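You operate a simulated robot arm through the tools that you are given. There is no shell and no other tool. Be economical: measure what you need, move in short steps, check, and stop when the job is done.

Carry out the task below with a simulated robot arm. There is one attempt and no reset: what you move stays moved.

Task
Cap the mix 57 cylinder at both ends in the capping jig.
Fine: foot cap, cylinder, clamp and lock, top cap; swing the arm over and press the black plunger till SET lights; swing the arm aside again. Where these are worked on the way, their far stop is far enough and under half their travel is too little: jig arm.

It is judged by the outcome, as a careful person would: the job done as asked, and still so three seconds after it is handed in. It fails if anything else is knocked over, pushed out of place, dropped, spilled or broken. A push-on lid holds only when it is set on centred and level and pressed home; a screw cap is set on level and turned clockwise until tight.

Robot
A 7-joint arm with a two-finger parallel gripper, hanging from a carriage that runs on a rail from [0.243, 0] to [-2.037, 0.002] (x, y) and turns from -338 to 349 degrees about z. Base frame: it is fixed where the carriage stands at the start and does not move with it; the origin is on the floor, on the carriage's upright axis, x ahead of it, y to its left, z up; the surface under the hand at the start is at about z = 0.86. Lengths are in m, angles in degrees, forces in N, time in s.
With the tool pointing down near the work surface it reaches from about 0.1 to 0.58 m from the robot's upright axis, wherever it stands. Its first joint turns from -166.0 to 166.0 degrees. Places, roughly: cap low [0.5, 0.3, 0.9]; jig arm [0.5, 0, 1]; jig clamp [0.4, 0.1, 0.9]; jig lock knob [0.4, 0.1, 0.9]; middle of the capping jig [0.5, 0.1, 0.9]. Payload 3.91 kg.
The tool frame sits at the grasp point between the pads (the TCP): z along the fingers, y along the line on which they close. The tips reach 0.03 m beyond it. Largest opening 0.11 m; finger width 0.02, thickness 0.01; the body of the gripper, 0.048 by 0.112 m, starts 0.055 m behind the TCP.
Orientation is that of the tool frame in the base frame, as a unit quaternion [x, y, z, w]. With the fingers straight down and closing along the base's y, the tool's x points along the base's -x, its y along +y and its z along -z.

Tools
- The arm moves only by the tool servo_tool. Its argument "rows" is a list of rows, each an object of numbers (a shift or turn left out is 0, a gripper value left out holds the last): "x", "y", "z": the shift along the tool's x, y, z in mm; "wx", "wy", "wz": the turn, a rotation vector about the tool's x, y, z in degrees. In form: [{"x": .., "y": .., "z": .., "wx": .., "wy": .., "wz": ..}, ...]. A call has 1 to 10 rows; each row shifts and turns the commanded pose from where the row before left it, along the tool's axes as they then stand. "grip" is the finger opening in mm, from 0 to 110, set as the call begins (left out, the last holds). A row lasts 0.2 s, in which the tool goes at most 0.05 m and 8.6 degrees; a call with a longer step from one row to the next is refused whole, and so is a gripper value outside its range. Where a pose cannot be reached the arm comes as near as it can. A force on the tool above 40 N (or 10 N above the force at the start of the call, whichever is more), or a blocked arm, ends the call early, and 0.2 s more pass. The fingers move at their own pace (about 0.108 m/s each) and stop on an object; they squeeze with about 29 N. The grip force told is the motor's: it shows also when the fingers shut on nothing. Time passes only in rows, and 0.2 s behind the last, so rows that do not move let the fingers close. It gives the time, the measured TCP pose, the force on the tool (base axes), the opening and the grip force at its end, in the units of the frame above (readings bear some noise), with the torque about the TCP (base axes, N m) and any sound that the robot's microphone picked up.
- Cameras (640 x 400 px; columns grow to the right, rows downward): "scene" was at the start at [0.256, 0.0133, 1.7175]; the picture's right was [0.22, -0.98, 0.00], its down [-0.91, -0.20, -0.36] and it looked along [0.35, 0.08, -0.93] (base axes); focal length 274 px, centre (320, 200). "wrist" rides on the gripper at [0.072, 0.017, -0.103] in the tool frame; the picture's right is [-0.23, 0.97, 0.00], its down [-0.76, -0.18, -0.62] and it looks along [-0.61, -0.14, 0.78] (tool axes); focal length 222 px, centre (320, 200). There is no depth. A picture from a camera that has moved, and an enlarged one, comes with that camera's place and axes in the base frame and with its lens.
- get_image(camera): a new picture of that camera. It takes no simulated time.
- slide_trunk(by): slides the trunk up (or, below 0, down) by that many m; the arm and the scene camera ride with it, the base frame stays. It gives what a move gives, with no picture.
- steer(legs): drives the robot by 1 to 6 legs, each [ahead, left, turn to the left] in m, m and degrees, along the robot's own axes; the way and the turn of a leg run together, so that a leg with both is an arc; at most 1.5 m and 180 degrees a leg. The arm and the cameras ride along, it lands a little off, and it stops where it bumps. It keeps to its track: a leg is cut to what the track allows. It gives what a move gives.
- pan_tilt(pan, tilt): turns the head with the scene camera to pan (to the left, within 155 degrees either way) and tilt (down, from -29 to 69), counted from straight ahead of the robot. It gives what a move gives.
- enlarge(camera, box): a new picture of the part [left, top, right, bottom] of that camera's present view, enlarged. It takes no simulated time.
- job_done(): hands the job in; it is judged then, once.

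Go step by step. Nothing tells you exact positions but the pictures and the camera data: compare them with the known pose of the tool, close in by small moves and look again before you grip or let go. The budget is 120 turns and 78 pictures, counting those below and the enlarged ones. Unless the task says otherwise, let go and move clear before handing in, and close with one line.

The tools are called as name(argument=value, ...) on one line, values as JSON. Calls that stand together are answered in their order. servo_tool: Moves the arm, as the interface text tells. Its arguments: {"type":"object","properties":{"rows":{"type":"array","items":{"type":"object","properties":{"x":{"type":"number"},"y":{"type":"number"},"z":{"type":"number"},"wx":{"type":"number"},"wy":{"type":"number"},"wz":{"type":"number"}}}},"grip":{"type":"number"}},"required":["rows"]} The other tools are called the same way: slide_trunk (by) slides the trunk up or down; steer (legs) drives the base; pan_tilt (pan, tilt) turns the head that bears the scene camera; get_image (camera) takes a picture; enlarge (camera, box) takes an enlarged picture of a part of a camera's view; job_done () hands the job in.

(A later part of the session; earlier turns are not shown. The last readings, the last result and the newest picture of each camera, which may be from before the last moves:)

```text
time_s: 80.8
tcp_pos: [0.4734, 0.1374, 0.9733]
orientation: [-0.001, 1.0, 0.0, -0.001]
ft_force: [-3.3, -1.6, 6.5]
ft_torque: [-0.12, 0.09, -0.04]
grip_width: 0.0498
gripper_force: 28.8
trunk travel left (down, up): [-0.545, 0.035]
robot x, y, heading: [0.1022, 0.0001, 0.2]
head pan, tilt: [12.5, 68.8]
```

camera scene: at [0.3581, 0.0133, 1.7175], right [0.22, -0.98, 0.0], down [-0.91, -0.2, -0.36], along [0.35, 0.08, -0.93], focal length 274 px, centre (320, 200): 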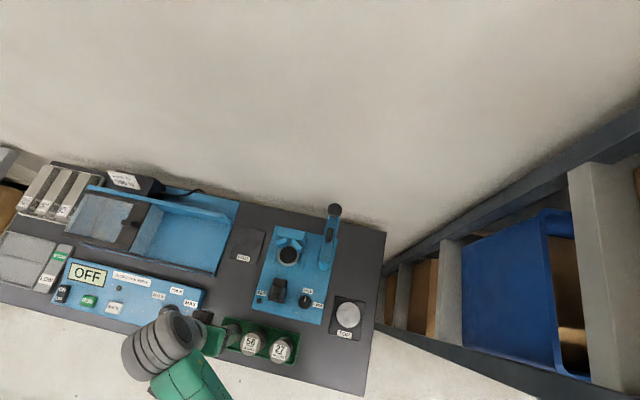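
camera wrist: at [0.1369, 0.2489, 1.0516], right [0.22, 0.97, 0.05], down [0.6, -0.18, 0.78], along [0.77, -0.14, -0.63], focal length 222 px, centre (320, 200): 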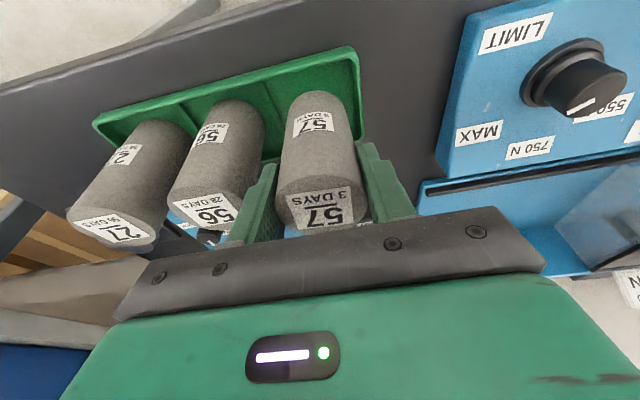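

servo_tool(rows=[{"z": 1}, {"z": 1}, {}])

enlarge(camera="wrist", box=[255, 80, 385, 180])

```text
time_s: 81.6
tcp_pos: [0.4746, 0.1388, 0.9743]
orientation: [-0.001, 1.0, 0.0, 0.0]
ft_force: [-7.0, -0.7, 25.7]
ft_torque: [-0.14, -0.05, 0.05]
grip_width: 0.0497
gripper_force: 29.3
trunk travel left (down, up): [-0.545, 0.035]
robot x, y, heading: [0.1035, -0.0022, -0.0]
head pan, tilt: [12.5, 68.8]
```

```text
4.00 times, centred on (320, 130) of wrist
camera zoom: at [0.4025, 0.1533, 1.076], right [0.23, 0.97, 0.0], down [0.76, -0.18, 0.62], along [0.61, -0.14, -0.78], focal length 888 px, centre (320, 480)
```

zoom: 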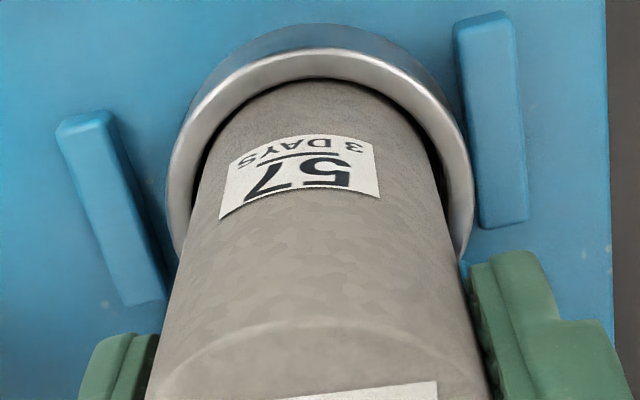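

The cylinder stands inside the foot cap on its floor. Ease off, release, and retreat up.

servo_tool(rows=[{"z": -1}, {}])

servo_tool(rows=[{}, {}, {"z": -20}, {"z": -30}, {"x": 30, "z": -30}, {"x": 40}, {"x": 40, "y": 5}, {"x": 20}], grip=64)

get_image(camera="wrist")

```text
time_s: 82.2
tcp_pos: [0.4747, 0.1377, 0.9736]
orientation: [-0.001, 1.0, 0.001, -0.001]
ft_force: [3.2, 3.1, 5.7]
ft_torque: [0.24, -0.49, 0.06]
grip_width: 0.0497
gripper_force: 29.3
trunk travel left (down, up): [-0.545, 0.035]
robot x, y, heading: [0.1039, -0.0024, 0.1]
head pan, tilt: [12.5, 68.8]
```

```text
time_s: 84.0
tcp_pos: [0.3429, 0.1428, 1.0542]
orientation: [-0.001, 1.0, 0.001, -0.001]
ft_force: [0.2, -0.1, 0.4]
ft_torque: [0.0, 0.03, 0.01]
grip_width: 0.0638
gripper_force: 0.0
trunk travel left (down, up): [-0.545, 0.035]
robot x, y, heading: [0.1024, -0.0009, 0.1]
head pan, tilt: [12.5, 68.8]
```

```text
12 pictures are left
camera wrist: at [0.2705, 0.1578, 1.1566], right [0.23, 0.97, 0.0], down [0.76, -0.18, 0.62], along [0.61, -0.14, -0.78], focal length 222 px, centre (320, 200)
```

wrist: 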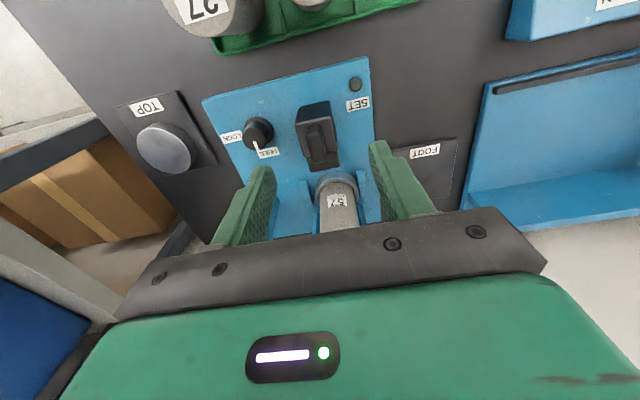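

Cylinder stands in the foot cap. Now the clamp: I'll close the fingers, go down behind the black slider (its -x face ≈ 0.344) and push it toward the cylinder.

servo_tool(rows=[{"x": 28, "y": -6}, {"z": 40}, {"z": 40}, {"z": 40}, {"z": 4}, {}], grip=0)

servo_tool(rows=[{"x": -5}, {"x": -5}, {"x": -5}, {"x": -5}, {"x": -5}])

```text
time_s: 85.4
tcp_pos: [0.3145, 0.1379, 0.9299]
orientation: [-0.001, 1.0, 0.0, 0.0]
ft_force: [-0.1, 0.1, -0.3]
ft_torque: [0.0, 0.05, -0.01]
grip_width: 0.0001
gripper_force: 29.0
trunk travel left (down, up): [-0.545, 0.035]
robot x, y, heading: [0.104, -0.0029, -0.1]
head pan, tilt: [12.5, 68.8]
```

```text
time_s: 86.6
tcp_pos: [0.3403, 0.1373, 0.9278]
orientation: [-0.001, 1.0, 0.0, 0.0]
ft_force: [-1.2, 0.4, 0.2]
ft_torque: [0.01, 0.01, -0.01]
grip_width: 0.0001
gripper_force: 28.5
trunk travel left (down, up): [-0.545, 0.035]
robot x, y, heading: [0.0998, -0.0015, -0.2]
head pan, tilt: [12.5, 68.8]
```

servo_tool(rows=[{"x": -4}, {"x": -4}, {"x": -4}, {"x": -4}])

servo_tool(rows=[{"x": -4}, {"x": -4}, {"x": -4}, {"x": -4}])

```text
time_s: 87.6
tcp_pos: [0.3556, 0.1356, 0.9291]
orientation: [-0.002, 1.0, 0.001, -0.002]
ft_force: [-1.4, 1.0, -0.6]
ft_torque: [0.02, -0.01, 0.01]
grip_width: 0.0002
gripper_force: 28.4
trunk travel left (down, up): [-0.545, 0.035]
robot x, y, heading: [0.1008, 0.0004, -0.0]
head pan, tilt: [12.5, 68.8]
```

```text
time_s: 88.6
tcp_pos: [0.3731, 0.1353, 0.9295]
orientation: [0.0, 1.0, -0.001, -0.001]
ft_force: [-0.2, 1.3, -0.5]
ft_torque: [0.01, -0.01, 0.01]
grip_width: 0.0001
gripper_force: 28.7
trunk travel left (down, up): [-0.545, 0.035]
robot x, y, heading: [0.1029, -0.001, -0.1]
head pan, tilt: [12.5, 68.8]
```

get_image(camera="wrist")

```text
11 pictures are left
camera wrist: at [0.3014, 0.1516, 1.0321], right [0.23, 0.97, 0.0], down [0.76, -0.18, 0.62], along [0.61, -0.14, -0.78], focal length 222 px, centre (320, 200)
```

wrist: 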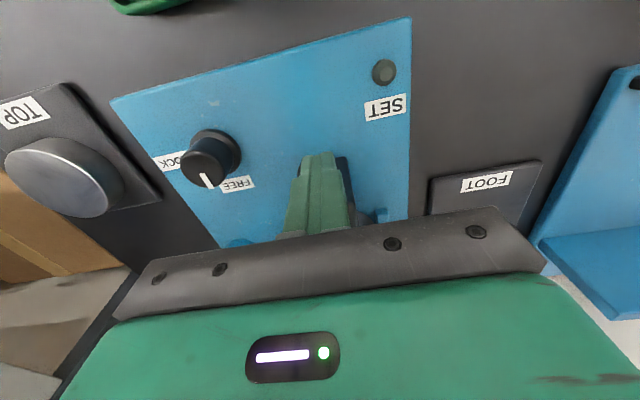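

The slider moves ahead of the fingers. Continue until it stops on the cylinder.

servo_tool(rows=[{"x": -3}, {"x": -3}, {"x": -3}, {"x": -3}])

servo_tool(rows=[{"x": -3}, {"x": -3}, {"x": -3}, {"x": -3}])

```text
time_s: 89.6
tcp_pos: [0.3757, 0.1373, 0.9273]
orientation: [-0.002, 1.0, -0.002, -0.007]
ft_force: [-18.2, -4.2, 15.5]
ft_torque: [-0.1, -0.31, -0.12]
grip_width: 0.0
gripper_force: 29.1
trunk travel left (down, up): [-0.545, 0.035]
robot x, y, heading: [0.1032, -0.005, -0.2]
head pan, tilt: [12.5, 68.8]
stopped in row 4: the force on the tool passed its limit at 43 N (the readings are from after the stop); the commanded pose is now the measured one
```

```text
time_s: 90.1
tcp_pos: [0.3767, 0.1372, 0.9265]
orientation: [-0.003, 1.0, -0.001, -0.01]
ft_force: [-19.1, -2.1, 16.6]
ft_torque: [-0.09, -0.32, -0.17]
grip_width: 0.0
gripper_force: 28.9
trunk travel left (down, up): [-0.545, 0.035]
robot x, y, heading: [0.0999, -0.0045, 0.2]
head pan, tilt: [12.5, 68.8]
stopped in row 2: the force on the tool passed its limit at 43 N (the readings are from after the stop); the commanded pose is now the measured one
```

Stopped firmly. Back away, rise, and view the clamp and lock knob.

servo_tool(rows=[{"x": 15}, {"x": 20}, {"z": -40}, {"z": -40}, {"x": 15, "y": -20}, {"y": -20}])

enlarge(camera="wrist", box=[200, 40, 480, 240])

```text
time_s: 91.5
tcp_pos: [0.3314, 0.0991, 1.0086]
orientation: [-0.001, 1.0, -0.001, -0.007]
ft_force: [-0.4, -0.4, 0.0]
ft_torque: [-0.03, 0.03, -0.01]
grip_width: 0.0002
gripper_force: 29.3
trunk travel left (down, up): [-0.545, 0.035]
robot x, y, heading: [0.1014, 0.0042, 0.1]
head pan, tilt: [12.5, 68.8]
```

```text
2.00 times, centred on (340, 140) of wrist
camera zoom: at [0.2606, 0.1138, 1.1118], right [0.22, 0.97, 0.0], down [0.77, -0.17, 0.61], along [0.6, -0.14, -0.79], focal length 444 px, centre (280, 320)
```

zoom: 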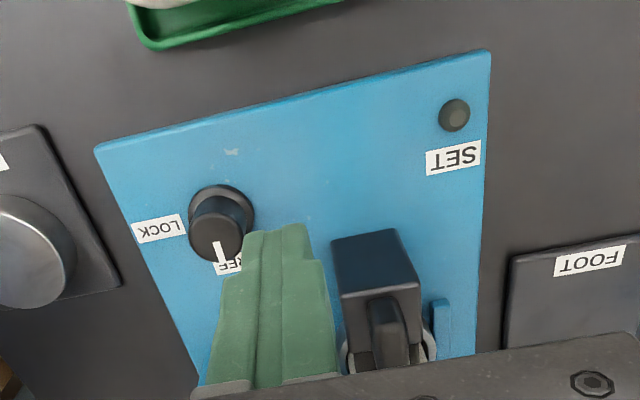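

The clamp is up against the cylinder. Lock knob is at ≈(0.359, 0.057), top z≈0.903, pointer to FREE (+x); LOCK is 90° clockwise. Go over it open and grip.

servo_tool(rows=[{"x": -14, "y": -21, "wy": -0.8}, {"x": -14, "y": -21}, {"z": 25}, {"z": 25}, {}], grip=54)

enlarge(camera="wrist", box=[200, 60, 460, 220])

```text
time_s: 92.7
tcp_pos: [0.3612, 0.0552, 0.9547]
orientation: [-0.002, 1.0, 0.0, 0.001]
ft_force: [-0.2, -0.2, -0.1]
ft_torque: [-0.02, -0.02, 0.01]
grip_width: 0.054
gripper_force: 0.0
trunk travel left (down, up): [-0.545, 0.035]
robot x, y, heading: [0.1027, 0.0001, -0.2]
head pan, tilt: [12.5, 68.8]
```

```text
2.46 times, centred on (330, 140) of wrist
camera zoom: at [0.2885, 0.07, 1.0577], right [0.22, 0.97, 0.0], down [0.76, -0.17, 0.62], along [0.61, -0.14, -0.78], focal length 547 px, centre (295, 348)
```

zoom: 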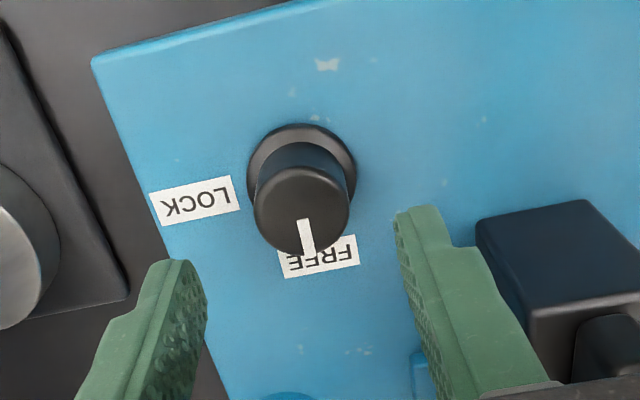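

servo_tool(rows=[{"x": 4, "y": 0.8, "z": 15}, {"z": 15}, {"z": 11}, {}])

servo_tool(rows=[{}, {}], grip=0)

servo_tool(rows=[{"wz": 8}, {"wz": 8}, {"wz": 8}, {"wz": 8}, {"wz": 8}, {"wz": 8}])

servo_tool(rows=[{"wz": 8}, {"wz": 8}, {"wz": 8}, {"wz": 8}, {"wz": 8}, {"wz": 5}])

```text
time_s: 93.7
tcp_pos: [0.3573, 0.0538, 0.9167]
orientation: [-0.003, 1.0, -0.002, 0.0]
ft_force: [-0.7, 0.9, -0.1]
ft_torque: [0.03, 0.0, -0.01]
grip_width: 0.0541
gripper_force: 0.0
trunk travel left (down, up): [-0.545, 0.035]
robot x, y, heading: [0.1, -0.0036, -0.1]
head pan, tilt: [12.5, 68.8]
```

```text
time_s: 94.3
tcp_pos: [0.3566, 0.0561, 0.9167]
orientation: [-0.002, 1.0, 0.0, 0.001]
ft_force: [1.4, 7.6, -6.2]
ft_torque: [-0.13, -0.16, 0.04]
grip_width: 0.0297
gripper_force: 45.3
trunk travel left (down, up): [-0.545, 0.035]
robot x, y, heading: [0.1033, -0.0012, -0.2]
head pan, tilt: [12.5, 68.8]
```

```text
time_s: 95.7
tcp_pos: [0.3573, 0.0588, 0.9164]
orientation: [0.406, 0.914, 0.001, 0.0]
ft_force: [-7.8, 9.8, 32.4]
ft_torque: [0.44, 0.9, -0.01]
grip_width: 0.0296
gripper_force: 44.4
trunk travel left (down, up): [-0.545, 0.035]
robot x, y, heading: [0.1019, 0.0011, -0.1]
head pan, tilt: [12.5, 68.8]
```

```text
time_s: 97.1
tcp_pos: [0.3598, 0.058, 0.9158]
orientation: [0.724, 0.69, 0.0, 0.001]
ft_force: [17.1, 13.9, -26.5]
ft_torque: [0.28, -0.08, 0.41]
grip_width: 0.0296
gripper_force: 45.0
trunk travel left (down, up): [-0.545, 0.035]
robot x, y, heading: [0.0992, -0.0012, 0.2]
head pan, tilt: [12.5, 68.8]
```

Turned ~92° clockwise, with a torque rise at the end. Release, lift, and check the pointer.

servo_tool(rows=[{}, {}, {"z": -20}, {"z": -35}, {"z": -35}], grip=60)

enlarge(camera="wrist", box=[180, 30, 500, 230])

```text
time_s: 98.3
tcp_pos: [0.3565, 0.0562, 1.0055]
orientation: [0.724, 0.69, 0.0, 0.0]
ft_force: [-0.9, 0.5, -0.4]
ft_torque: [0.0, 0.0, 0.01]
grip_width: 0.0603
gripper_force: 0.1
trunk travel left (down, up): [-0.545, 0.035]
robot x, y, heading: [0.1017, -0.0021, 0.2]
head pan, tilt: [12.5, 68.8]
```

```text
2.00 times, centred on (340, 130) of wrist
camera zoom: at [0.377, 0.1263, 1.1084], right [0.96, -0.27, 0.0], down [-0.21, -0.75, 0.62], along [-0.17, -0.6, -0.78], focal length 444 px, centre (280, 340)
```

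zoom: 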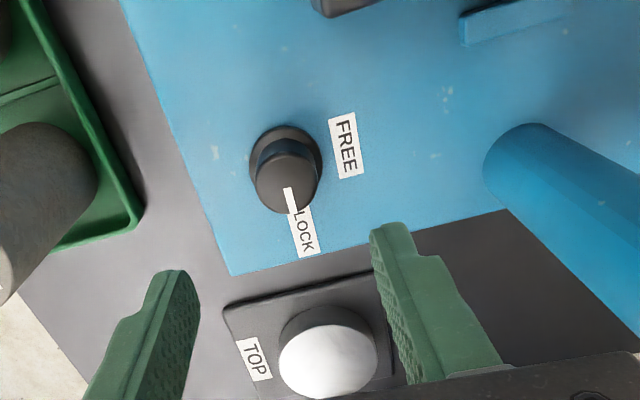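

Pointer is at LOCK. Now the top cap at ≈(0.357, -0.06): rotate back and move above it.

servo_tool(rows=[{"wz": -8.5}, {"wz": -8.5}, {"wz": -8.5}, {"wz": -8.5}, {"wz": -8.5}, {"wz": -8.5}, {"wz": -8.5}, {"wz": -8.5}, {"wz": -8.5}, {"wz": -8.5}], grip=90)

servo_tool(rows=[{"wz": -7.5}, {"y": -38}, {"y": -39}, {"y": -39}, {"z": 25}, {}])

enlarge(camera="wrist", box=[200, 60, 460, 240])

```text
time_s: 100.5
tcp_pos: [0.357, 0.0555, 1.0066]
orientation: [0.066, 0.998, -0.001, 0.001]
ft_force: [0.4, -0.5, 0.2]
ft_torque: [-0.01, 0.01, 0.02]
grip_width: 0.09
gripper_force: 0.1
trunk travel left (down, up): [-0.545, 0.035]
robot x, y, heading: [0.1003, -0.0024, 0.1]
head pan, tilt: [12.5, 68.8]
```

```text
time_s: 101.9
tcp_pos: [0.3559, -0.0592, 0.9824]
orientation: [0.001, 1.0, -0.001, 0.0]
ft_force: [-0.1, -0.4, 0.3]
ft_torque: [0.02, 0.02, 0.02]
grip_width: 0.0901
gripper_force: 0.3
trunk travel left (down, up): [-0.545, 0.035]
robot x, y, heading: [0.1026, 0.002, 0.1]
head pan, tilt: [12.5, 68.8]
```

```text
2.22 times, centred on (330, 150) of wrist
camera zoom: at [0.2841, -0.043, 1.0855], right [0.23, 0.97, 0.0], down [0.76, -0.18, 0.62], along [0.61, -0.14, -0.78], focal length 494 px, centre (298, 311)
```

zoom: 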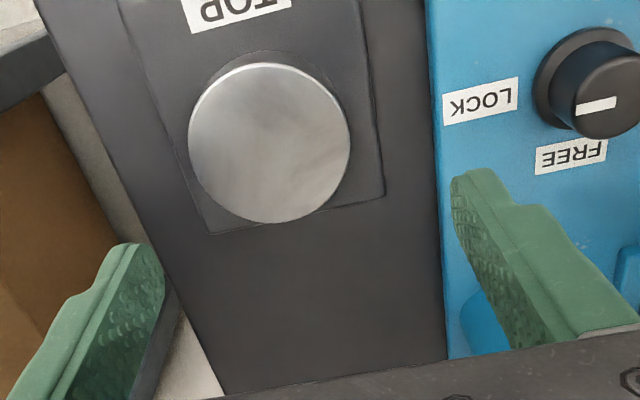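

Top cap centre ≈(0.3545, -0.070). Move over it, descend and grip.

servo_tool(rows=[{"x": 1.5, "y": -11}, {"z": 30}, {"z": 30}, {"z": 15}, {"z": 4.5}, {}])

servo_tool(rows=[{}, {}, {}], grip=0)

servo_tool(rows=[{"z": -35}, {"z": -45}, {"z": -45}, {"z": -25}, {}])

```text
time_s: 103.3
tcp_pos: [0.3539, -0.0724, 0.9026]
orientation: [0.003, 1.0, 0.0, 0.001]
ft_force: [0.1, 0.4, -0.3]
ft_torque: [0.01, 0.01, 0.01]
grip_width: 0.0898
gripper_force: 0.0
trunk travel left (down, up): [-0.545, 0.035]
robot x, y, heading: [0.1019, -0.001, 0.2]
head pan, tilt: [12.5, 68.8]
```

```text
time_s: 104.1
tcp_pos: [0.3531, -0.072, 0.9033]
orientation: [0.002, 1.0, -0.001, 0.0]
ft_force: [0.9, 1.1, 0.0]
ft_torque: [0.08, -0.02, -0.03]
grip_width: 0.0657
gripper_force: 28.9
trunk travel left (down, up): [-0.545, 0.035]
robot x, y, heading: [0.0985, -0.0007, -0.1]
head pan, tilt: [12.5, 68.8]
```

```text
time_s: 105.3
tcp_pos: [0.3533, -0.0711, 1.054]
orientation: [0.003, 1.0, -0.001, 0.0]
ft_force: [0.8, 0.9, -2.7]
ft_torque: [0.0, 0.03, -0.01]
grip_width: 0.0654
gripper_force: 29.6
trunk travel left (down, up): [-0.545, 0.035]
robot x, y, heading: [0.104, 0.003, 0.1]
head pan, tilt: [12.5, 68.8]
```

Gripped. Carry around the jig arm to above the cylinder.

servo_tool(rows=[{"x": -6, "y": 35}, {"x": -6, "y": 35}, {"x": -6, "y": 35}, {"x": -6, "y": 35}, {"x": -6, "y": 35}, {"x": -6, "y": 33}, {"x": -30}, {"x": -30}, {"x": -25}, {}])

enlarge(camera="wrist", box=[220, 80, 440, 240])

```text
time_s: 107.5
tcp_pos: [0.4756, 0.1355, 1.0529]
orientation: [0.001, 1.0, -0.001, 0.0]
ft_force: [-0.9, -0.1, -3.8]
ft_torque: [0.0, 0.0, -0.02]
grip_width: 0.0656
gripper_force: 29.2
trunk travel left (down, up): [-0.545, 0.035]
robot x, y, heading: [0.1025, -0.0016, -0.0]
head pan, tilt: [12.5, 68.8]
```

```text
2.50 times, centred on (330, 160) of wrist
camera zoom: at [0.4034, 0.1514, 1.1544], right [0.23, 0.97, 0.0], down [0.76, -0.18, 0.62], along [0.61, -0.15, -0.78], focal length 555 px, centre (295, 300)
```

zoom: 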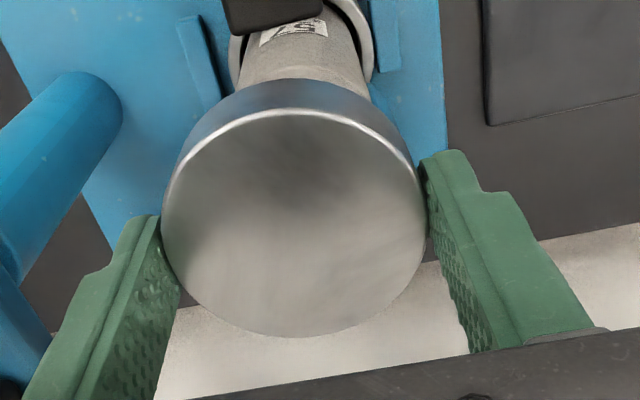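

y is about 0.7 mm low. Lower to just above the cylinder top and feel.

servo_tool(rows=[{"y": 0.7, "z": 14}, {"z": 12}, {"z": 6}, {}])

servo_tool(rows=[{"z": 2}, {"z": 2}, {}])

servo_tool(rows=[{"z": 1.5}, {"z": 1.5}, {}])

```text
time_s: 108.5
tcp_pos: [0.4754, 0.1373, 1.0187]
orientation: [0.001, 1.0, 0.0, 0.0]
ft_force: [0.3, 0.3, -3.8]
ft_torque: [0.03, -0.02, 0.01]
grip_width: 0.0658
gripper_force: 28.6
trunk travel left (down, up): [-0.545, 0.035]
robot x, y, heading: [0.1015, 0.0016, 0.0]
head pan, tilt: [12.5, 68.8]
```

```text
time_s: 109.3
tcp_pos: [0.4773, 0.1366, 1.0159]
orientation: [0.002, 1.0, -0.001, 0.0]
ft_force: [-0.5, 0.0, -2.7]
ft_torque: [-0.01, -0.01, 0.02]
grip_width: 0.066
gripper_force: 28.8
trunk travel left (down, up): [-0.545, 0.035]
robot x, y, heading: [0.0981, 0.001, 0.0]
head pan, tilt: [12.5, 68.8]
```

```text
time_s: 110.1
tcp_pos: [0.4742, 0.1361, 1.012]
orientation: [0.002, 1.0, -0.001, 0.0]
ft_force: [0.5, 0.0, -3.4]
ft_torque: [0.02, 0.02, -0.01]
grip_width: 0.0656
gripper_force: 28.9
trunk travel left (down, up): [-0.545, 0.035]
robot x, y, heading: [0.1002, -0.001, 0.3]
head pan, tilt: [12.5, 68.8]
```

servo_tool(rows=[{"z": 1}, {"z": 1}, {}])

servo_tool(rows=[{"z": 1}, {"z": 1}, {}])

servo_tool(rows=[{"z": 1}, {"z": 1}, {}])

```text
time_s: 110.9
tcp_pos: [0.4758, 0.136, 1.0109]
orientation: [0.002, 1.0, -0.002, 0.0]
ft_force: [-0.6, 0.4, -3.0]
ft_torque: [0.0, -0.03, -0.01]
grip_width: 0.0656
gripper_force: 29.3
trunk travel left (down, up): [-0.545, 0.035]
robot x, y, heading: [0.1042, -0.0013, 0.2]
head pan, tilt: [12.5, 68.8]
```

```text
time_s: 111.7
tcp_pos: [0.4757, 0.137, 1.0101]
orientation: [0.002, 1.0, 0.0, 0.0]
ft_force: [1.1, -0.8, -3.1]
ft_torque: [-0.01, -0.01, -0.03]
grip_width: 0.0656
gripper_force: 28.6
trunk travel left (down, up): [-0.545, 0.035]
robot x, y, heading: [0.099, 0.0022, 0.2]
head pan, tilt: [12.5, 68.8]
```

```text
time_s: 112.5
tcp_pos: [0.4763, 0.1361, 1.0096]
orientation: [0.001, 1.0, -0.001, 0.0]
ft_force: [-5.9, -3.8, 14.8]
ft_torque: [0.02, 0.27, 0.04]
grip_width: 0.0657
gripper_force: 29.1
trunk travel left (down, up): [-0.545, 0.035]
robot x, y, heading: [0.1021, 0.0045, 0.1]
head pan, tilt: [12.5, 68.8]
```

servo_tool(rows=[{"z": 1}, {}])

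enlarge(camera="wrist", box=[240, 60, 400, 180])

```text
time_s: 113.1
tcp_pos: [0.4781, 0.1372, 1.0064]
orientation: [0.002, 1.0, -0.001, 0.0]
ft_force: [-7.2, -5.6, 23.3]
ft_torque: [-0.13, 0.21, 0.0]
grip_width: 0.0656
gripper_force: 29.1
trunk travel left (down, up): [-0.545, 0.035]
robot x, y, heading: [0.0999, 0.0, 0.1]
head pan, tilt: [12.5, 68.8]
```

```text
3.33 times, centred on (320, 120) of wrist
camera zoom: at [0.4051, 0.1527, 1.1092], right [0.23, 0.97, 0.0], down [0.76, -0.18, 0.62], along [0.61, -0.15, -0.78], focal length 740 px, centre (320, 467)
```

zoom: 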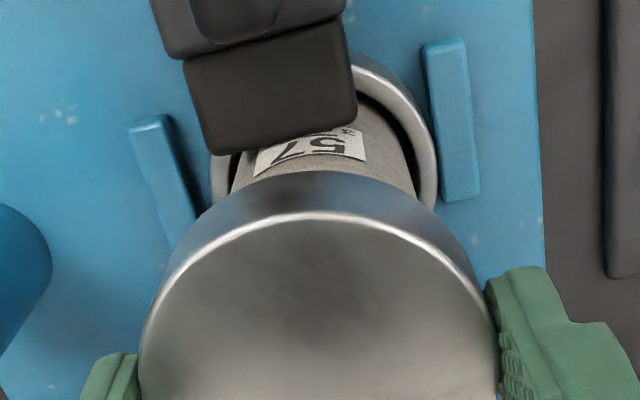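

Test whether the cap is over the cylinder: ease up slightly and try small lateral motion.

servo_tool(rows=[{"z": -2.5}, {}])

servo_tool(rows=[{"x": 1.5}, {"x": 1.5}, {}])

```text
time_s: 113.7
tcp_pos: [0.476, 0.1368, 1.0097]
orientation: [0.001, 1.0, -0.001, -0.001]
ft_force: [-0.2, 0.4, -3.0]
ft_torque: [0.0, -0.01, -0.02]
grip_width: 0.0658
gripper_force: 28.7
trunk travel left (down, up): [-0.545, 0.035]
robot x, y, heading: [0.1019, -0.002, 0.0]
head pan, tilt: [12.5, 68.8]
```

```text
time_s: 114.5
tcp_pos: [0.4731, 0.137, 1.0088]
orientation: [0.002, 1.0, 0.0, 0.001]
ft_force: [1.9, 0.8, -1.8]
ft_torque: [0.0, -0.1, -0.05]
grip_width: 0.0657
gripper_force: 28.9
trunk travel left (down, up): [-0.545, 0.035]
robot x, y, heading: [0.1001, -0.0015, 0.2]
head pan, tilt: [12.5, 68.8]
```

servo_tool(rows=[{"x": 1.5}, {"x": 1}, {}])

```text
time_s: 115.3
tcp_pos: [0.471, 0.1359, 1.0085]
orientation: [0.003, 1.0, 0.0, 0.0]
ft_force: [2.2, 0.1, -2.4]
ft_torque: [0.04, -0.11, 0.01]
grip_width: 0.0658
gripper_force: 29.2
trunk travel left (down, up): [-0.545, 0.035]
robot x, y, heading: [0.1017, -0.001, 0.1]
head pan, tilt: [12.5, 68.8]
```

It slid freely, so the cap isn't on yet; contact was biased to +y. Return x, shift +y 1 mm, and lower again.

servo_tool(rows=[{"z": -2}, {"x": -3, "y": 1}, {"x": -2.7}, {}])

servo_tool(rows=[{"z": 2}, {"z": 1}, {}])

servo_tool(rows=[{"z": 1}, {"z": 0.5}, {}])

```text
time_s: 116.3
tcp_pos: [0.4769, 0.1373, 1.012]
orientation: [0.003, 1.0, 0.0, 0.0]
ft_force: [-0.5, 0.0, -3.0]
ft_torque: [0.0, 0.02, 0.0]
grip_width: 0.0656
gripper_force: 29.2
trunk travel left (down, up): [-0.545, 0.035]
robot x, y, heading: [0.1005, -0.0024, 0.2]
head pan, tilt: [12.5, 68.8]
```

```text
time_s: 117.1
tcp_pos: [0.4764, 0.1366, 1.0074]
orientation: [0.002, 1.0, -0.001, 0.0]
ft_force: [-0.4, 0.3, -3.5]
ft_torque: [0.0, -0.01, 0.04]
grip_width: 0.0656
gripper_force: 29.1
trunk travel left (down, up): [-0.545, 0.035]
robot x, y, heading: [0.0992, -0.001, 0.2]
head pan, tilt: [12.5, 68.8]
```

```text
time_s: 117.9
tcp_pos: [0.4758, 0.1365, 1.0067]
orientation: [0.002, 1.0, -0.001, 0.0]
ft_force: [-0.5, 0.6, -2.2]
ft_torque: [0.01, -0.05, 0.04]
grip_width: 0.0658
gripper_force: 29.4
trunk travel left (down, up): [-0.545, 0.035]
robot x, y, heading: [0.1017, -0.0007, 0.1]
head pan, tilt: [12.5, 68.8]
```

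Now lower than the previous contact with little force – engaging. Continue.

servo_tool(rows=[{"z": 1}, {"z": 1}, {}])

servo_tool(rows=[{"z": 1}, {"z": 1}, {}])

```text
time_s: 118.7
tcp_pos: [0.4784, 0.1374, 1.0054]
orientation: [0.003, 1.0, -0.001, 0.001]
ft_force: [-6.2, -4.2, 22.8]
ft_torque: [-0.13, 0.18, 0.02]
grip_width: 0.0658
gripper_force: 28.4
trunk travel left (down, up): [-0.545, 0.035]
robot x, y, heading: [0.1, 0.001, 0.1]
head pan, tilt: [12.5, 68.8]
```

```text
time_s: 119.5
tcp_pos: [0.4778, 0.1381, 1.0024]
orientation: [0.002, 1.0, 0.0, 0.001]
ft_force: [-1.2, -5.9, 23.3]
ft_torque: [-0.18, -0.01, -0.02]
grip_width: 0.0657
gripper_force: 29.0
trunk travel left (down, up): [-0.545, 0.035]
robot x, y, heading: [0.1007, 0.0024, -0.3]
head pan, tilt: [12.5, 68.8]
```

From silhouette geometry the cap sits ~3.5 mm too far +x and ~0.6 mm too low in y relative to the cylinder. Lift, correct, and retry lightly.

servo_tool(rows=[{"z": -3}, {"x": 3.5, "y": 0.6, "z": -1}, {}])

servo_tool(rows=[{"z": 1.5}, {"z": 1.5}, {}])

servo_tool(rows=[{"z": 1}, {}])

servo_tool(rows=[{"z": 1}, {}])

```text
time_s: 120.3
tcp_pos: [0.4717, 0.138, 1.0059]
orientation: [0.002, 1.0, -0.001, 0.0]
ft_force: [1.6, -0.1, -4.6]
ft_torque: [0.01, 0.02, 0.01]
grip_width: 0.0658
gripper_force: 29.0
trunk travel left (down, up): [-0.545, 0.035]
robot x, y, heading: [0.0993, -0.0035, 0.0]
head pan, tilt: [12.5, 68.8]
```

```text
time_s: 121.1
tcp_pos: [0.4722, 0.1372, 1.0032]
orientation: [0.002, 1.0, -0.001, 0.002]
ft_force: [1.6, 0.0, -2.3]
ft_torque: [0.0, -0.13, 0.0]
grip_width: 0.0656
gripper_force: 28.9
trunk travel left (down, up): [-0.545, 0.035]
robot x, y, heading: [0.1019, -0.0017, 0.1]
head pan, tilt: [12.5, 68.8]
```

```text
time_s: 121.7
tcp_pos: [0.4718, 0.1383, 1.0024]
orientation: [0.002, 1.0, 0.001, 0.001]
ft_force: [4.4, 0.5, 0.9]
ft_torque: [0.05, -0.21, 0.0]
grip_width: 0.0658
gripper_force: 28.7
trunk travel left (down, up): [-0.545, 0.035]
robot x, y, heading: [0.1032, 0.0011, -0.3]
head pan, tilt: [12.5, 68.8]
```

```text
time_s: 122.3
tcp_pos: [0.4736, 0.1375, 1.0028]
orientation: [0.002, 1.0, 0.0, 0.002]
ft_force: [-0.9, -1.8, 24.1]
ft_torque: [-0.1, -0.05, -0.01]
grip_width: 0.0661
gripper_force: 29.5
trunk travel left (down, up): [-0.545, 0.035]
robot x, y, heading: [0.0999, -0.0002, 0.2]
head pan, tilt: [12.5, 68.8]
```

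enlarge(camera="wrist", box=[220, 70, 440, 230])

```text
2.50 times, centred on (330, 150) of wrist
camera zoom: at [0.4018, 0.1541, 1.1047], right [0.23, 0.97, 0.0], down [0.76, -0.18, 0.63], along [0.61, -0.14, -0.78], focal length 555 px, centre (295, 325)
```

zoom: 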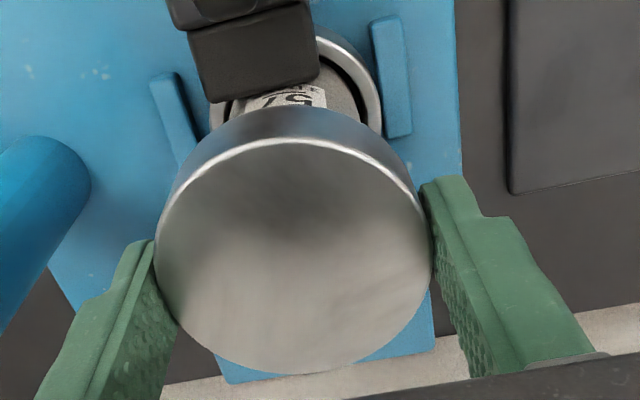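

Nearly concentric now; contact hints indicate a bit more +x and +y. Lift slightly, shift (+1.2, +0.8) and retry in finer steps.

servo_tool(rows=[{"z": -3}, {"x": -1.2, "y": 0.8}, {}, {"z": 1.5}, {}])

servo_tool(rows=[{"z": 0.8}, {}])

servo_tool(rows=[{"z": 0.7}, {}])

servo_tool(rows=[{"z": 0.7}, {}])

```text
time_s: 123.5
tcp_pos: [0.4736, 0.138, 1.0015]
orientation: [0.002, 1.0, -0.001, 0.001]
ft_force: [-7.7, -5.8, 22.7]
ft_torque: [-0.14, 0.14, 0.02]
grip_width: 0.0659
gripper_force: 29.1
trunk travel left (down, up): [-0.545, 0.035]
robot x, y, heading: [0.1027, -0.0002, -0.0]
head pan, tilt: [12.5, 68.8]
```

```text
time_s: 124.1
tcp_pos: [0.475, 0.1379, 1.0009]
orientation: [0.002, 1.0, -0.001, 0.001]
ft_force: [-6.3, -6.4, 23.0]
ft_torque: [-0.16, 0.2, -0.01]
grip_width: 0.0657
gripper_force: 28.8
trunk travel left (down, up): [-0.545, 0.035]
robot x, y, heading: [0.0998, -0.0012, -0.1]
head pan, tilt: [12.5, 68.8]
```

```text
time_s: 124.7
tcp_pos: [0.4748, 0.1391, 1.0]
orientation: [0.003, 1.0, -0.002, 0.001]
ft_force: [-6.1, -6.3, 22.9]
ft_torque: [-0.18, 0.18, 0.0]
grip_width: 0.0658
gripper_force: 28.8
trunk travel left (down, up): [-0.545, 0.035]
robot x, y, heading: [0.0998, -0.0015, 0.2]
head pan, tilt: [12.5, 68.8]
```

```text
time_s: 125.3
tcp_pos: [0.4744, 0.138, 1.0016]
orientation: [0.002, 1.0, -0.001, 0.001]
ft_force: [-5.4, -5.5, 23.0]
ft_torque: [-0.13, 0.15, 0.01]
grip_width: 0.0661
gripper_force: 29.0
trunk travel left (down, up): [-0.545, 0.035]
robot x, y, heading: [0.1001, 0.0005, -0.1]
head pan, tilt: [12.5, 68.8]
```

servo_tool(rows=[{"z": -1.2}, {}])

servo_tool(rows=[{"z": -1.2}, {}])

servo_tool(rows=[{"y": 1.5}, {"y": 1.5}, {}])

```text
time_s: 125.9
tcp_pos: [0.4741, 0.1386, 1.0009]
orientation: [0.001, 1.0, -0.001, 0.0]
ft_force: [0.5, 0.1, -2.6]
ft_torque: [-0.03, -0.07, 0.02]
grip_width: 0.0658
gripper_force: 28.9
trunk travel left (down, up): [-0.545, 0.035]
robot x, y, heading: [0.1043, 0.0046, 0.2]
head pan, tilt: [12.5, 68.8]
```

```text
time_s: 126.5
tcp_pos: [0.4749, 0.1393, 1.0028]
orientation: [0.002, 1.0, -0.001, 0.0]
ft_force: [1.1, -1.2, -3.8]
ft_torque: [-0.03, -0.05, 0.0]
grip_width: 0.066
gripper_force: 29.3
trunk travel left (down, up): [-0.545, 0.035]
robot x, y, heading: [0.0998, -0.0037, 0.1]
head pan, tilt: [12.5, 68.8]
```

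```text
time_s: 127.3
tcp_pos: [0.4747, 0.1417, 1.0023]
orientation: [0.003, 1.0, -0.001, 0.0]
ft_force: [0.7, -2.1, -2.7]
ft_torque: [-0.06, 0.01, -0.02]
grip_width: 0.0659
gripper_force: 29.2
trunk travel left (down, up): [-0.545, 0.035]
robot x, y, heading: [0.1057, -0.0006, -0.1]
head pan, tilt: [12.5, 68.8]
```

I'll return to centre, set the cap down lightly, release, and inspect from the scene camera.

servo_tool(rows=[{"y": -1.5}, {"y": -1.5}, {}, {"z": 1.2}, {"z": 0.8}, {}])

servo_tool(rows=[{}, {}, {"z": -20}, {"z": -30}, {"x": 40, "z": -15}, {"x": 45}, {"x": 45, "y": 25}, {"x": 40, "y": 40}], grip=84)

enlarge(camera="scene", box=[265, 222, 345, 284])

```text
time_s: 128.7
tcp_pos: [0.4753, 0.1387, 1.0015]
orientation: [0.001, 1.0, -0.001, 0.001]
ft_force: [-0.8, -2.0, 3.7]
ft_torque: [-0.06, 0.01, 0.01]
grip_width: 0.066
gripper_force: 29.1
trunk travel left (down, up): [-0.545, 0.035]
robot x, y, heading: [0.0976, -0.0001, 0.1]
head pan, tilt: [12.5, 68.8]
```

```text
refused: row 7 steps farther than a row can; nothing moved
```

```text
6.45 times, centred on (305, 253) of scene
camera zoom: at [0.3571, 0.0135, 1.8376], right [0.22, -0.98, 0.0], down [-0.91, -0.2, -0.36], along [0.35, 0.08, -0.93], focal length 1770 px, centre (417, -142)
```

zoom: 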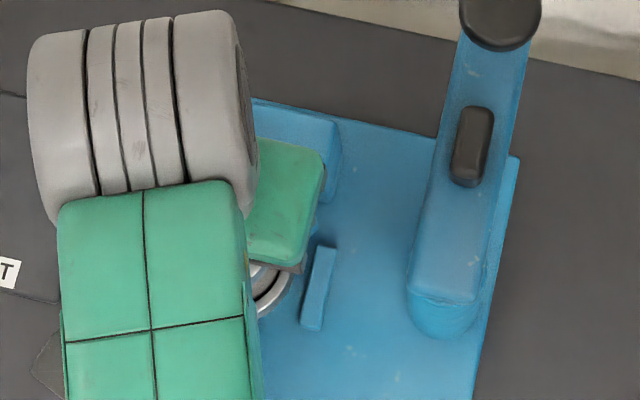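

servo_tool(rows=[{}, {}, {"z": -15}, {"z": -30}, {"x": 40, "z": -15}, {"x": 40}, {"x": 40, "y": 20}, {"x": 30, "y": 35}], grip=84)

enlarge(camera="scene", box=[265, 222, 345, 284])

```text
time_s: 130.5
tcp_pos: [0.326, 0.194, 1.0601]
orientation: [0.002, 1.0, 0.0, 0.001]
ft_force: [-0.1, -0.3, 0.6]
ft_torque: [-0.01, 0.01, -0.03]
grip_width: 0.0839
gripper_force: 0.0
trunk travel left (down, up): [-0.545, 0.035]
robot x, y, heading: [0.1013, 0.0014, 0.3]
head pan, tilt: [12.5, 68.8]
```

```text
6.45 times, centred on (305, 253) of scene
camera zoom: at [0.3572, 0.0134, 1.8375], right [0.22, -0.98, 0.0], down [-0.91, -0.2, -0.36], along [0.35, 0.08, -0.93], focal length 1770 px, centre (417, -142)
```

zoom: 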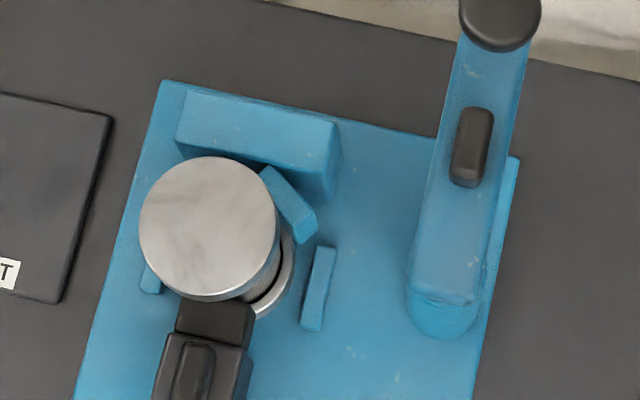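

The cap lies on top, level, perhaps a couple of mm off in -x. Regrip it and probe in +x with light lift.

servo_tool(rows=[{"x": -30, "y": -35}, {"x": -40, "y": -20}, {"x": -40}, {"x": -40, "z": 15}, {"z": 30}, {"z": 15}, {}])

servo_tool(rows=[{}, {}, {}], grip=0)

servo_tool(rows=[{"z": -1.5}, {}, {"x": -1}, {"x": -1}, {"x": -1}, {}])

```text
time_s: 132.1
tcp_pos: [0.4747, 0.139, 1.0028]
orientation: [0.001, 1.0, -0.001, 0.001]
ft_force: [1.1, 0.2, 0.5]
ft_torque: [-0.02, 0.0, -0.01]
grip_width: 0.084
gripper_force: 0.0
trunk travel left (down, up): [-0.545, 0.035]
robot x, y, heading: [0.1025, -0.0039, 0.2]
head pan, tilt: [12.5, 68.8]
```

```text
time_s: 132.9
tcp_pos: [0.4759, 0.1389, 1.003]
orientation: [0.002, 1.0, -0.001, 0.0]
ft_force: [-0.2, 0.8, 0.0]
ft_torque: [0.02, -0.04, -0.01]
grip_width: 0.0659
gripper_force: 28.9
trunk travel left (down, up): [-0.545, 0.035]
robot x, y, heading: [0.101, -0.0027, 0.2]
head pan, tilt: [12.5, 68.8]
```

```text
time_s: 134.3
tcp_pos: [0.477, 0.1392, 1.0036]
orientation: [0.002, 1.0, -0.001, 0.001]
ft_force: [-5.7, -2.2, 14.2]
ft_torque: [0.01, 0.39, 0.01]
grip_width: 0.0659
gripper_force: 29.0
trunk travel left (down, up): [-0.545, 0.035]
robot x, y, heading: [0.1031, 0.0012, 0.1]
head pan, tilt: [12.5, 68.8]
```

Moving +x made the cap ride up at its -x side, so +x is the wrong way. Try further -x and feel for a drop.

servo_tool(rows=[{"z": -2}, {"x": 2.5}, {"x": 2}, {}, {"z": 1.5}, {"z": 1}, {}])

servo_tool(rows=[{"z": 0.7}, {}])

servo_tool(rows=[{"z": 0.7}, {}])

servo_tool(rows=[{"z": 0.7}, {}])

```text
time_s: 135.9
tcp_pos: [0.4756, 0.1383, 1.0029]
orientation: [0.002, 1.0, -0.001, 0.0]
ft_force: [-4.5, -4.4, 23.1]
ft_torque: [-0.14, 0.35, 0.04]
grip_width: 0.066
gripper_force: 28.8
trunk travel left (down, up): [-0.545, 0.035]
robot x, y, heading: [0.1019, 0.0018, -0.0]
head pan, tilt: [12.5, 68.8]
```

```text
time_s: 136.5
tcp_pos: [0.4752, 0.1397, 1.0018]
orientation: [0.003, 1.0, -0.001, 0.002]
ft_force: [-1.5, -3.1, 23.8]
ft_torque: [-0.14, 0.05, -0.01]
grip_width: 0.0658
gripper_force: 29.4
trunk travel left (down, up): [-0.545, 0.035]
robot x, y, heading: [0.1043, -0.001, 0.2]
head pan, tilt: [12.5, 68.8]
```

```text
time_s: 137.1
tcp_pos: [0.4754, 0.1395, 1.0009]
orientation: [0.002, 1.0, -0.002, 0.0]
ft_force: [-3.5, -3.2, 29.9]
ft_torque: [-0.2, 0.16, 0.02]
grip_width: 0.0655
gripper_force: 28.8
trunk travel left (down, up): [-0.545, 0.035]
robot x, y, heading: [0.0983, 0.0026, 0.1]
head pan, tilt: [12.5, 68.8]
```

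```text
time_s: 137.7
tcp_pos: [0.4754, 0.1388, 1.0007]
orientation: [0.003, 1.0, 0.0, 0.002]
ft_force: [-4.0, -2.6, 18.4]
ft_torque: [-0.26, 0.3, 0.03]
grip_width: 0.0658
gripper_force: 28.9
trunk travel left (down, up): [-0.545, 0.035]
robot x, y, heading: [0.1029, -0.0017, 0.1]
head pan, tilt: [12.5, 68.8]
stopped in row 2: the force on the tool passed its limit at 41 N (the readings are from after the stop); the commanded pose is now the measured one
```

I'll release here and press the cap down from above with closed fingertips, so it can self-centre.

servo_tool(rows=[{"z": -0.5}, {}, {}, {"z": -25}, {"z": -20}], grip=80)

servo_tool(rows=[{}, {}, {"z": 10}, {"z": 4}, {}], grip=0)

servo_tool(rows=[{"z": 1.5}, {"z": 1.5}, {"z": 1.5}, {"z": 1.5}, {"z": 1.5}, {"z": 1.5}, {"z": 1.5}, {"z": 1.5}])

```text
time_s: 138.9
tcp_pos: [0.4724, 0.14, 1.0458]
orientation: [0.001, 1.0, -0.001, 0.0]
ft_force: [-1.2, -0.6, -0.9]
ft_torque: [0.01, -0.01, -0.01]
grip_width: 0.08
gripper_force: 0.1
trunk travel left (down, up): [-0.545, 0.035]
robot x, y, heading: [0.0998, -0.0015, 0.2]
head pan, tilt: [12.5, 68.8]
```

```text
time_s: 140.1
tcp_pos: [0.4728, 0.1397, 1.0323]
orientation: [0.002, 1.0, -0.001, 0.001]
ft_force: [-0.5, 0.1, 0.0]
ft_torque: [0.02, -0.02, 0.01]
grip_width: 0.0
gripper_force: 28.7
trunk travel left (down, up): [-0.545, 0.035]
robot x, y, heading: [0.0995, -0.002, -0.0]
head pan, tilt: [12.5, 68.8]
```

```text
time_s: 141.5
tcp_pos: [0.4738, 0.138, 1.026]
orientation: [0.003, 1.0, -0.001, 0.002]
ft_force: [-9.6, -4.7, 24.1]
ft_torque: [-0.14, 0.5, 0.01]
grip_width: 0.0
gripper_force: 29.1
trunk travel left (down, up): [-0.545, 0.035]
robot x, y, heading: [0.1027, -0.0016, 0.1]
head pan, tilt: [12.5, 68.8]
stopped in row 6: the force on the tool passed its limit at 48 N (the readings are from after the stop); the commanded pose is now the measured one
```

Evidence suggests the cap hangs tilted, its -x side lower and its centre ~3 mm too far -x. I'll push it in +x from behind with closed fingers so it drops on.

servo_tool(rows=[{"z": -20}, {"x": 30, "y": -0.7}, {"x": 32}, {"z": 20}, {"z": 17}, {}])

servo_tool(rows=[{"x": -4}, {"x": -4}, {"x": -3}, {"x": -2}, {}])

servo_tool(rows=[{"x": -1.5}, {"x": -1.5}, {}])

```text
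time_s: 142.9
tcp_pos: [0.4138, 0.1387, 1.0063]
orientation: [0.002, 1.0, -0.001, 0.002]
ft_force: [-0.6, 0.2, 0.5]
ft_torque: [0.05, 0.0, 0.01]
grip_width: 0.0001
gripper_force: 29.0
trunk travel left (down, up): [-0.545, 0.035]
robot x, y, heading: [0.1022, 0.0021, 0.1]
head pan, tilt: [12.5, 68.8]
```

```text
time_s: 144.1
tcp_pos: [0.4261, 0.1397, 1.0078]
orientation: [0.003, 1.0, -0.001, 0.002]
ft_force: [0.0, -0.7, -0.4]
ft_torque: [0.0, 0.03, 0.0]
grip_width: 0.0
gripper_force: 28.7
trunk travel left (down, up): [-0.545, 0.035]
robot x, y, heading: [0.1018, -0.0001, 0.1]
head pan, tilt: [12.5, 68.8]
```

```text
time_s: 144.9
tcp_pos: [0.4294, 0.1399, 1.0069]
orientation: [0.002, 1.0, 0.0, 0.002]
ft_force: [0.0, -0.3, -0.1]
ft_torque: [0.01, -0.01, -0.04]
grip_width: 0.0001
gripper_force: 28.8
trunk travel left (down, up): [-0.545, 0.035]
robot x, y, heading: [0.0973, -0.0013, 0.1]
head pan, tilt: [12.5, 68.8]
```

servo_tool(rows=[{"y": -1.5}, {"x": -1.5}, {"x": -1.5}, {}])

servo_tool(rows=[{"x": -1.5}, {"x": -1.5}, {}])

servo_tool(rows=[{"x": -1.5}, {}])

```text
time_s: 145.9
tcp_pos: [0.4311, 0.1374, 1.0081]
orientation: [0.003, 1.0, -0.002, 0.002]
ft_force: [-1.1, 0.1, 0.9]
ft_torque: [0.01, 0.05, -0.02]
grip_width: 0.0
gripper_force: 28.5
trunk travel left (down, up): [-0.545, 0.035]
robot x, y, heading: [0.0971, -0.0006, -0.1]
head pan, tilt: [12.5, 68.8]
```

```text
time_s: 146.7
tcp_pos: [0.4329, 0.1371, 1.0084]
orientation: [0.002, 1.0, 0.0, 0.001]
ft_force: [-3.3, -0.4, -1.4]
ft_torque: [0.0, 0.07, 0.02]
grip_width: 0.0002
gripper_force: 28.5
trunk travel left (down, up): [-0.545, 0.035]
robot x, y, heading: [0.0982, 0.0018, 0.1]
head pan, tilt: [12.5, 68.8]
```

```text
time_s: 147.3
tcp_pos: [0.4349, 0.1374, 1.0073]
orientation: [0.002, 1.0, 0.0, 0.001]
ft_force: [-7.6, -0.4, 3.9]
ft_torque: [0.0, 0.13, 0.0]
grip_width: 0.0001
gripper_force: 29.0
trunk travel left (down, up): [-0.545, 0.035]
robot x, y, heading: [0.1007, -0.0001, 0.0]
head pan, tilt: [12.5, 68.8]
```

servo_tool(rows=[{"x": -1}, {}])

servo_tool(rows=[{"x": 5}, {"z": -30}, {"x": -25}, {"x": -22}, {"z": 6}, {}])

servo_tool(rows=[{"z": 2}, {"z": 2}, {"z": 2}, {"z": 1.5}, {"z": 1.5}, {"z": 1.5}, {"z": 1.5}, {"z": 1.5}])

```text
time_s: 147.9
tcp_pos: [0.4349, 0.1369, 1.0067]
orientation: [0.002, 1.0, -0.001, 0.0]
ft_force: [-11.3, -2.4, 3.1]
ft_torque: [-0.04, 0.17, 0.01]
grip_width: 0.0001
gripper_force: 28.5
trunk travel left (down, up): [-0.545, 0.035]
robot x, y, heading: [0.1043, 0.0011, 0.0]
head pan, tilt: [12.5, 68.8]
```

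```text
time_s: 149.3
tcp_pos: [0.4801, 0.1384, 1.0322]
orientation: [0.003, 1.0, -0.001, 0.001]
ft_force: [0.0, -0.3, -0.3]
ft_torque: [0.0, -0.01, 0.02]
grip_width: 0.0002
gripper_force: 28.5
trunk travel left (down, up): [-0.545, 0.035]
robot x, y, heading: [0.1027, -0.0008, -0.1]
head pan, tilt: [12.5, 68.8]
```

```text
time_s: 150.5
tcp_pos: [0.4795, 0.1365, 1.0262]
orientation: [0.003, 1.0, 0.001, 0.003]
ft_force: [-11.2, -4.2, 25.4]
ft_torque: [-0.16, 0.59, 0.03]
grip_width: 0.0
gripper_force: 29.4
trunk travel left (down, up): [-0.545, 0.035]
robot x, y, heading: [0.1006, -0.0001, 0.1]
head pan, tilt: [12.5, 68.8]
stopped in row 5: the force on the tool passed its limit at 46 N (the readings are from after the stop); the commanded pose is now the measured one
```

The cap is blocked laterally and holds at the same height under 45 N, so it sits over the cylinder. Next: go to the -y side of the jig arm with closed fingers to swing it over.

servo_tool(rows=[{"z": -45}, {"z": -45}, {"x": -25, "y": -40}, {"x": -25, "y": -40}, {"x": -25, "y": -40}, {"y": -40}, {}])

servo_tool(rows=[{"z": 25}, {"z": 25}, {"z": 20}, {}])

```text
time_s: 152.1
tcp_pos: [0.5538, -0.0248, 1.1147]
orientation: [0.002, 1.0, 0.0, 0.003]
ft_force: [0.3, -0.1, -1.1]
ft_torque: [-0.02, 0.01, 0.03]
grip_width: 0.0001
gripper_force: 28.5
trunk travel left (down, up): [-0.545, 0.035]
robot x, y, heading: [0.1039, 0.0007, 0.1]
head pan, tilt: [12.5, 68.8]
```

```text
time_s: 153.1
tcp_pos: [0.5566, -0.0234, 1.0443]
orientation: [0.003, 1.0, 0.0, 0.002]
ft_force: [-0.8, -1.3, 0.1]
ft_torque: [-0.03, 0.02, 0.0]
grip_width: 0.0
gripper_force: 29.2
trunk travel left (down, up): [-0.545, 0.035]
robot x, y, heading: [0.1036, -0.0029, 0.2]
head pan, tilt: [12.5, 68.8]
```

servo_tool(rows=[{"y": 11}, {"y": 11}, {"x": -2, "y": 11}, {"x": -2, "y": 11}, {"x": 1, "y": 11}, {"x": 1, "y": 11}])

servo_tool(rows=[{"x": 3.5, "y": 10.5}, {"x": 3.5, "y": 10.5}, {"x": 6, "y": 9}, {"x": 6, "y": 9}])

```text
time_s: 154.5
tcp_pos: [0.5567, 0.0417, 1.044]
orientation: [0.003, 1.0, 0.0, 0.002]
ft_force: [-0.4, -0.2, 0.3]
ft_torque: [0.03, 0.01, 0.01]
grip_width: 0.0002
gripper_force: 28.9
trunk travel left (down, up): [-0.545, 0.035]
robot x, y, heading: [0.102, -0.0004, 0.1]
head pan, tilt: [12.5, 68.8]
```

```text
time_s: 155.5
tcp_pos: [0.5366, 0.0794, 1.0453]
orientation: [0.002, 1.0, 0.0, 0.002]
ft_force: [0.3, 0.5, -0.5]
ft_torque: [0.01, 0.0, 0.0]
grip_width: 0.0
gripper_force: 28.6
trunk travel left (down, up): [-0.545, 0.035]
robot x, y, heading: [0.1026, -0.0021, 0.0]
head pan, tilt: [12.5, 68.8]
```

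servo_tool(rows=[{"x": 8, "y": 7}, {"x": 8, "y": 7}, {"x": 10, "y": 5}, {"x": 10, "y": 5}, {"x": 4, "y": 0}])

servo_tool(rows=[{"x": 4}, {"x": 4}, {"x": 4}])

```text
time_s: 156.7
tcp_pos: [0.5038, 0.1062, 1.0462]
orientation: [0.004, 1.0, 0.0, 0.007]
ft_force: [26.6, -1.3, -11.7]
ft_torque: [0.0, -0.63, 0.08]
grip_width: 0.0
gripper_force: 28.7
trunk travel left (down, up): [-0.545, 0.035]
robot x, y, heading: [0.1013, 0.0015, 0.2]
head pan, tilt: [12.5, 68.8]
```

```text
time_s: 157.1
tcp_pos: [0.5034, 0.1071, 1.0469]
orientation: [0.003, 1.0, 0.0, 0.01]
ft_force: [21.1, -0.4, -8.2]
ft_torque: [0.05, -0.49, 0.04]
grip_width: 0.0
gripper_force: 28.9
trunk travel left (down, up): [-0.545, 0.035]
robot x, y, heading: [0.0972, -0.0006, -0.1]
head pan, tilt: [12.5, 68.8]
stopped in row 1: the force on the tool passed its limit at 43 N (the readings are from after the stop); the commanded pose is now the measured one
```

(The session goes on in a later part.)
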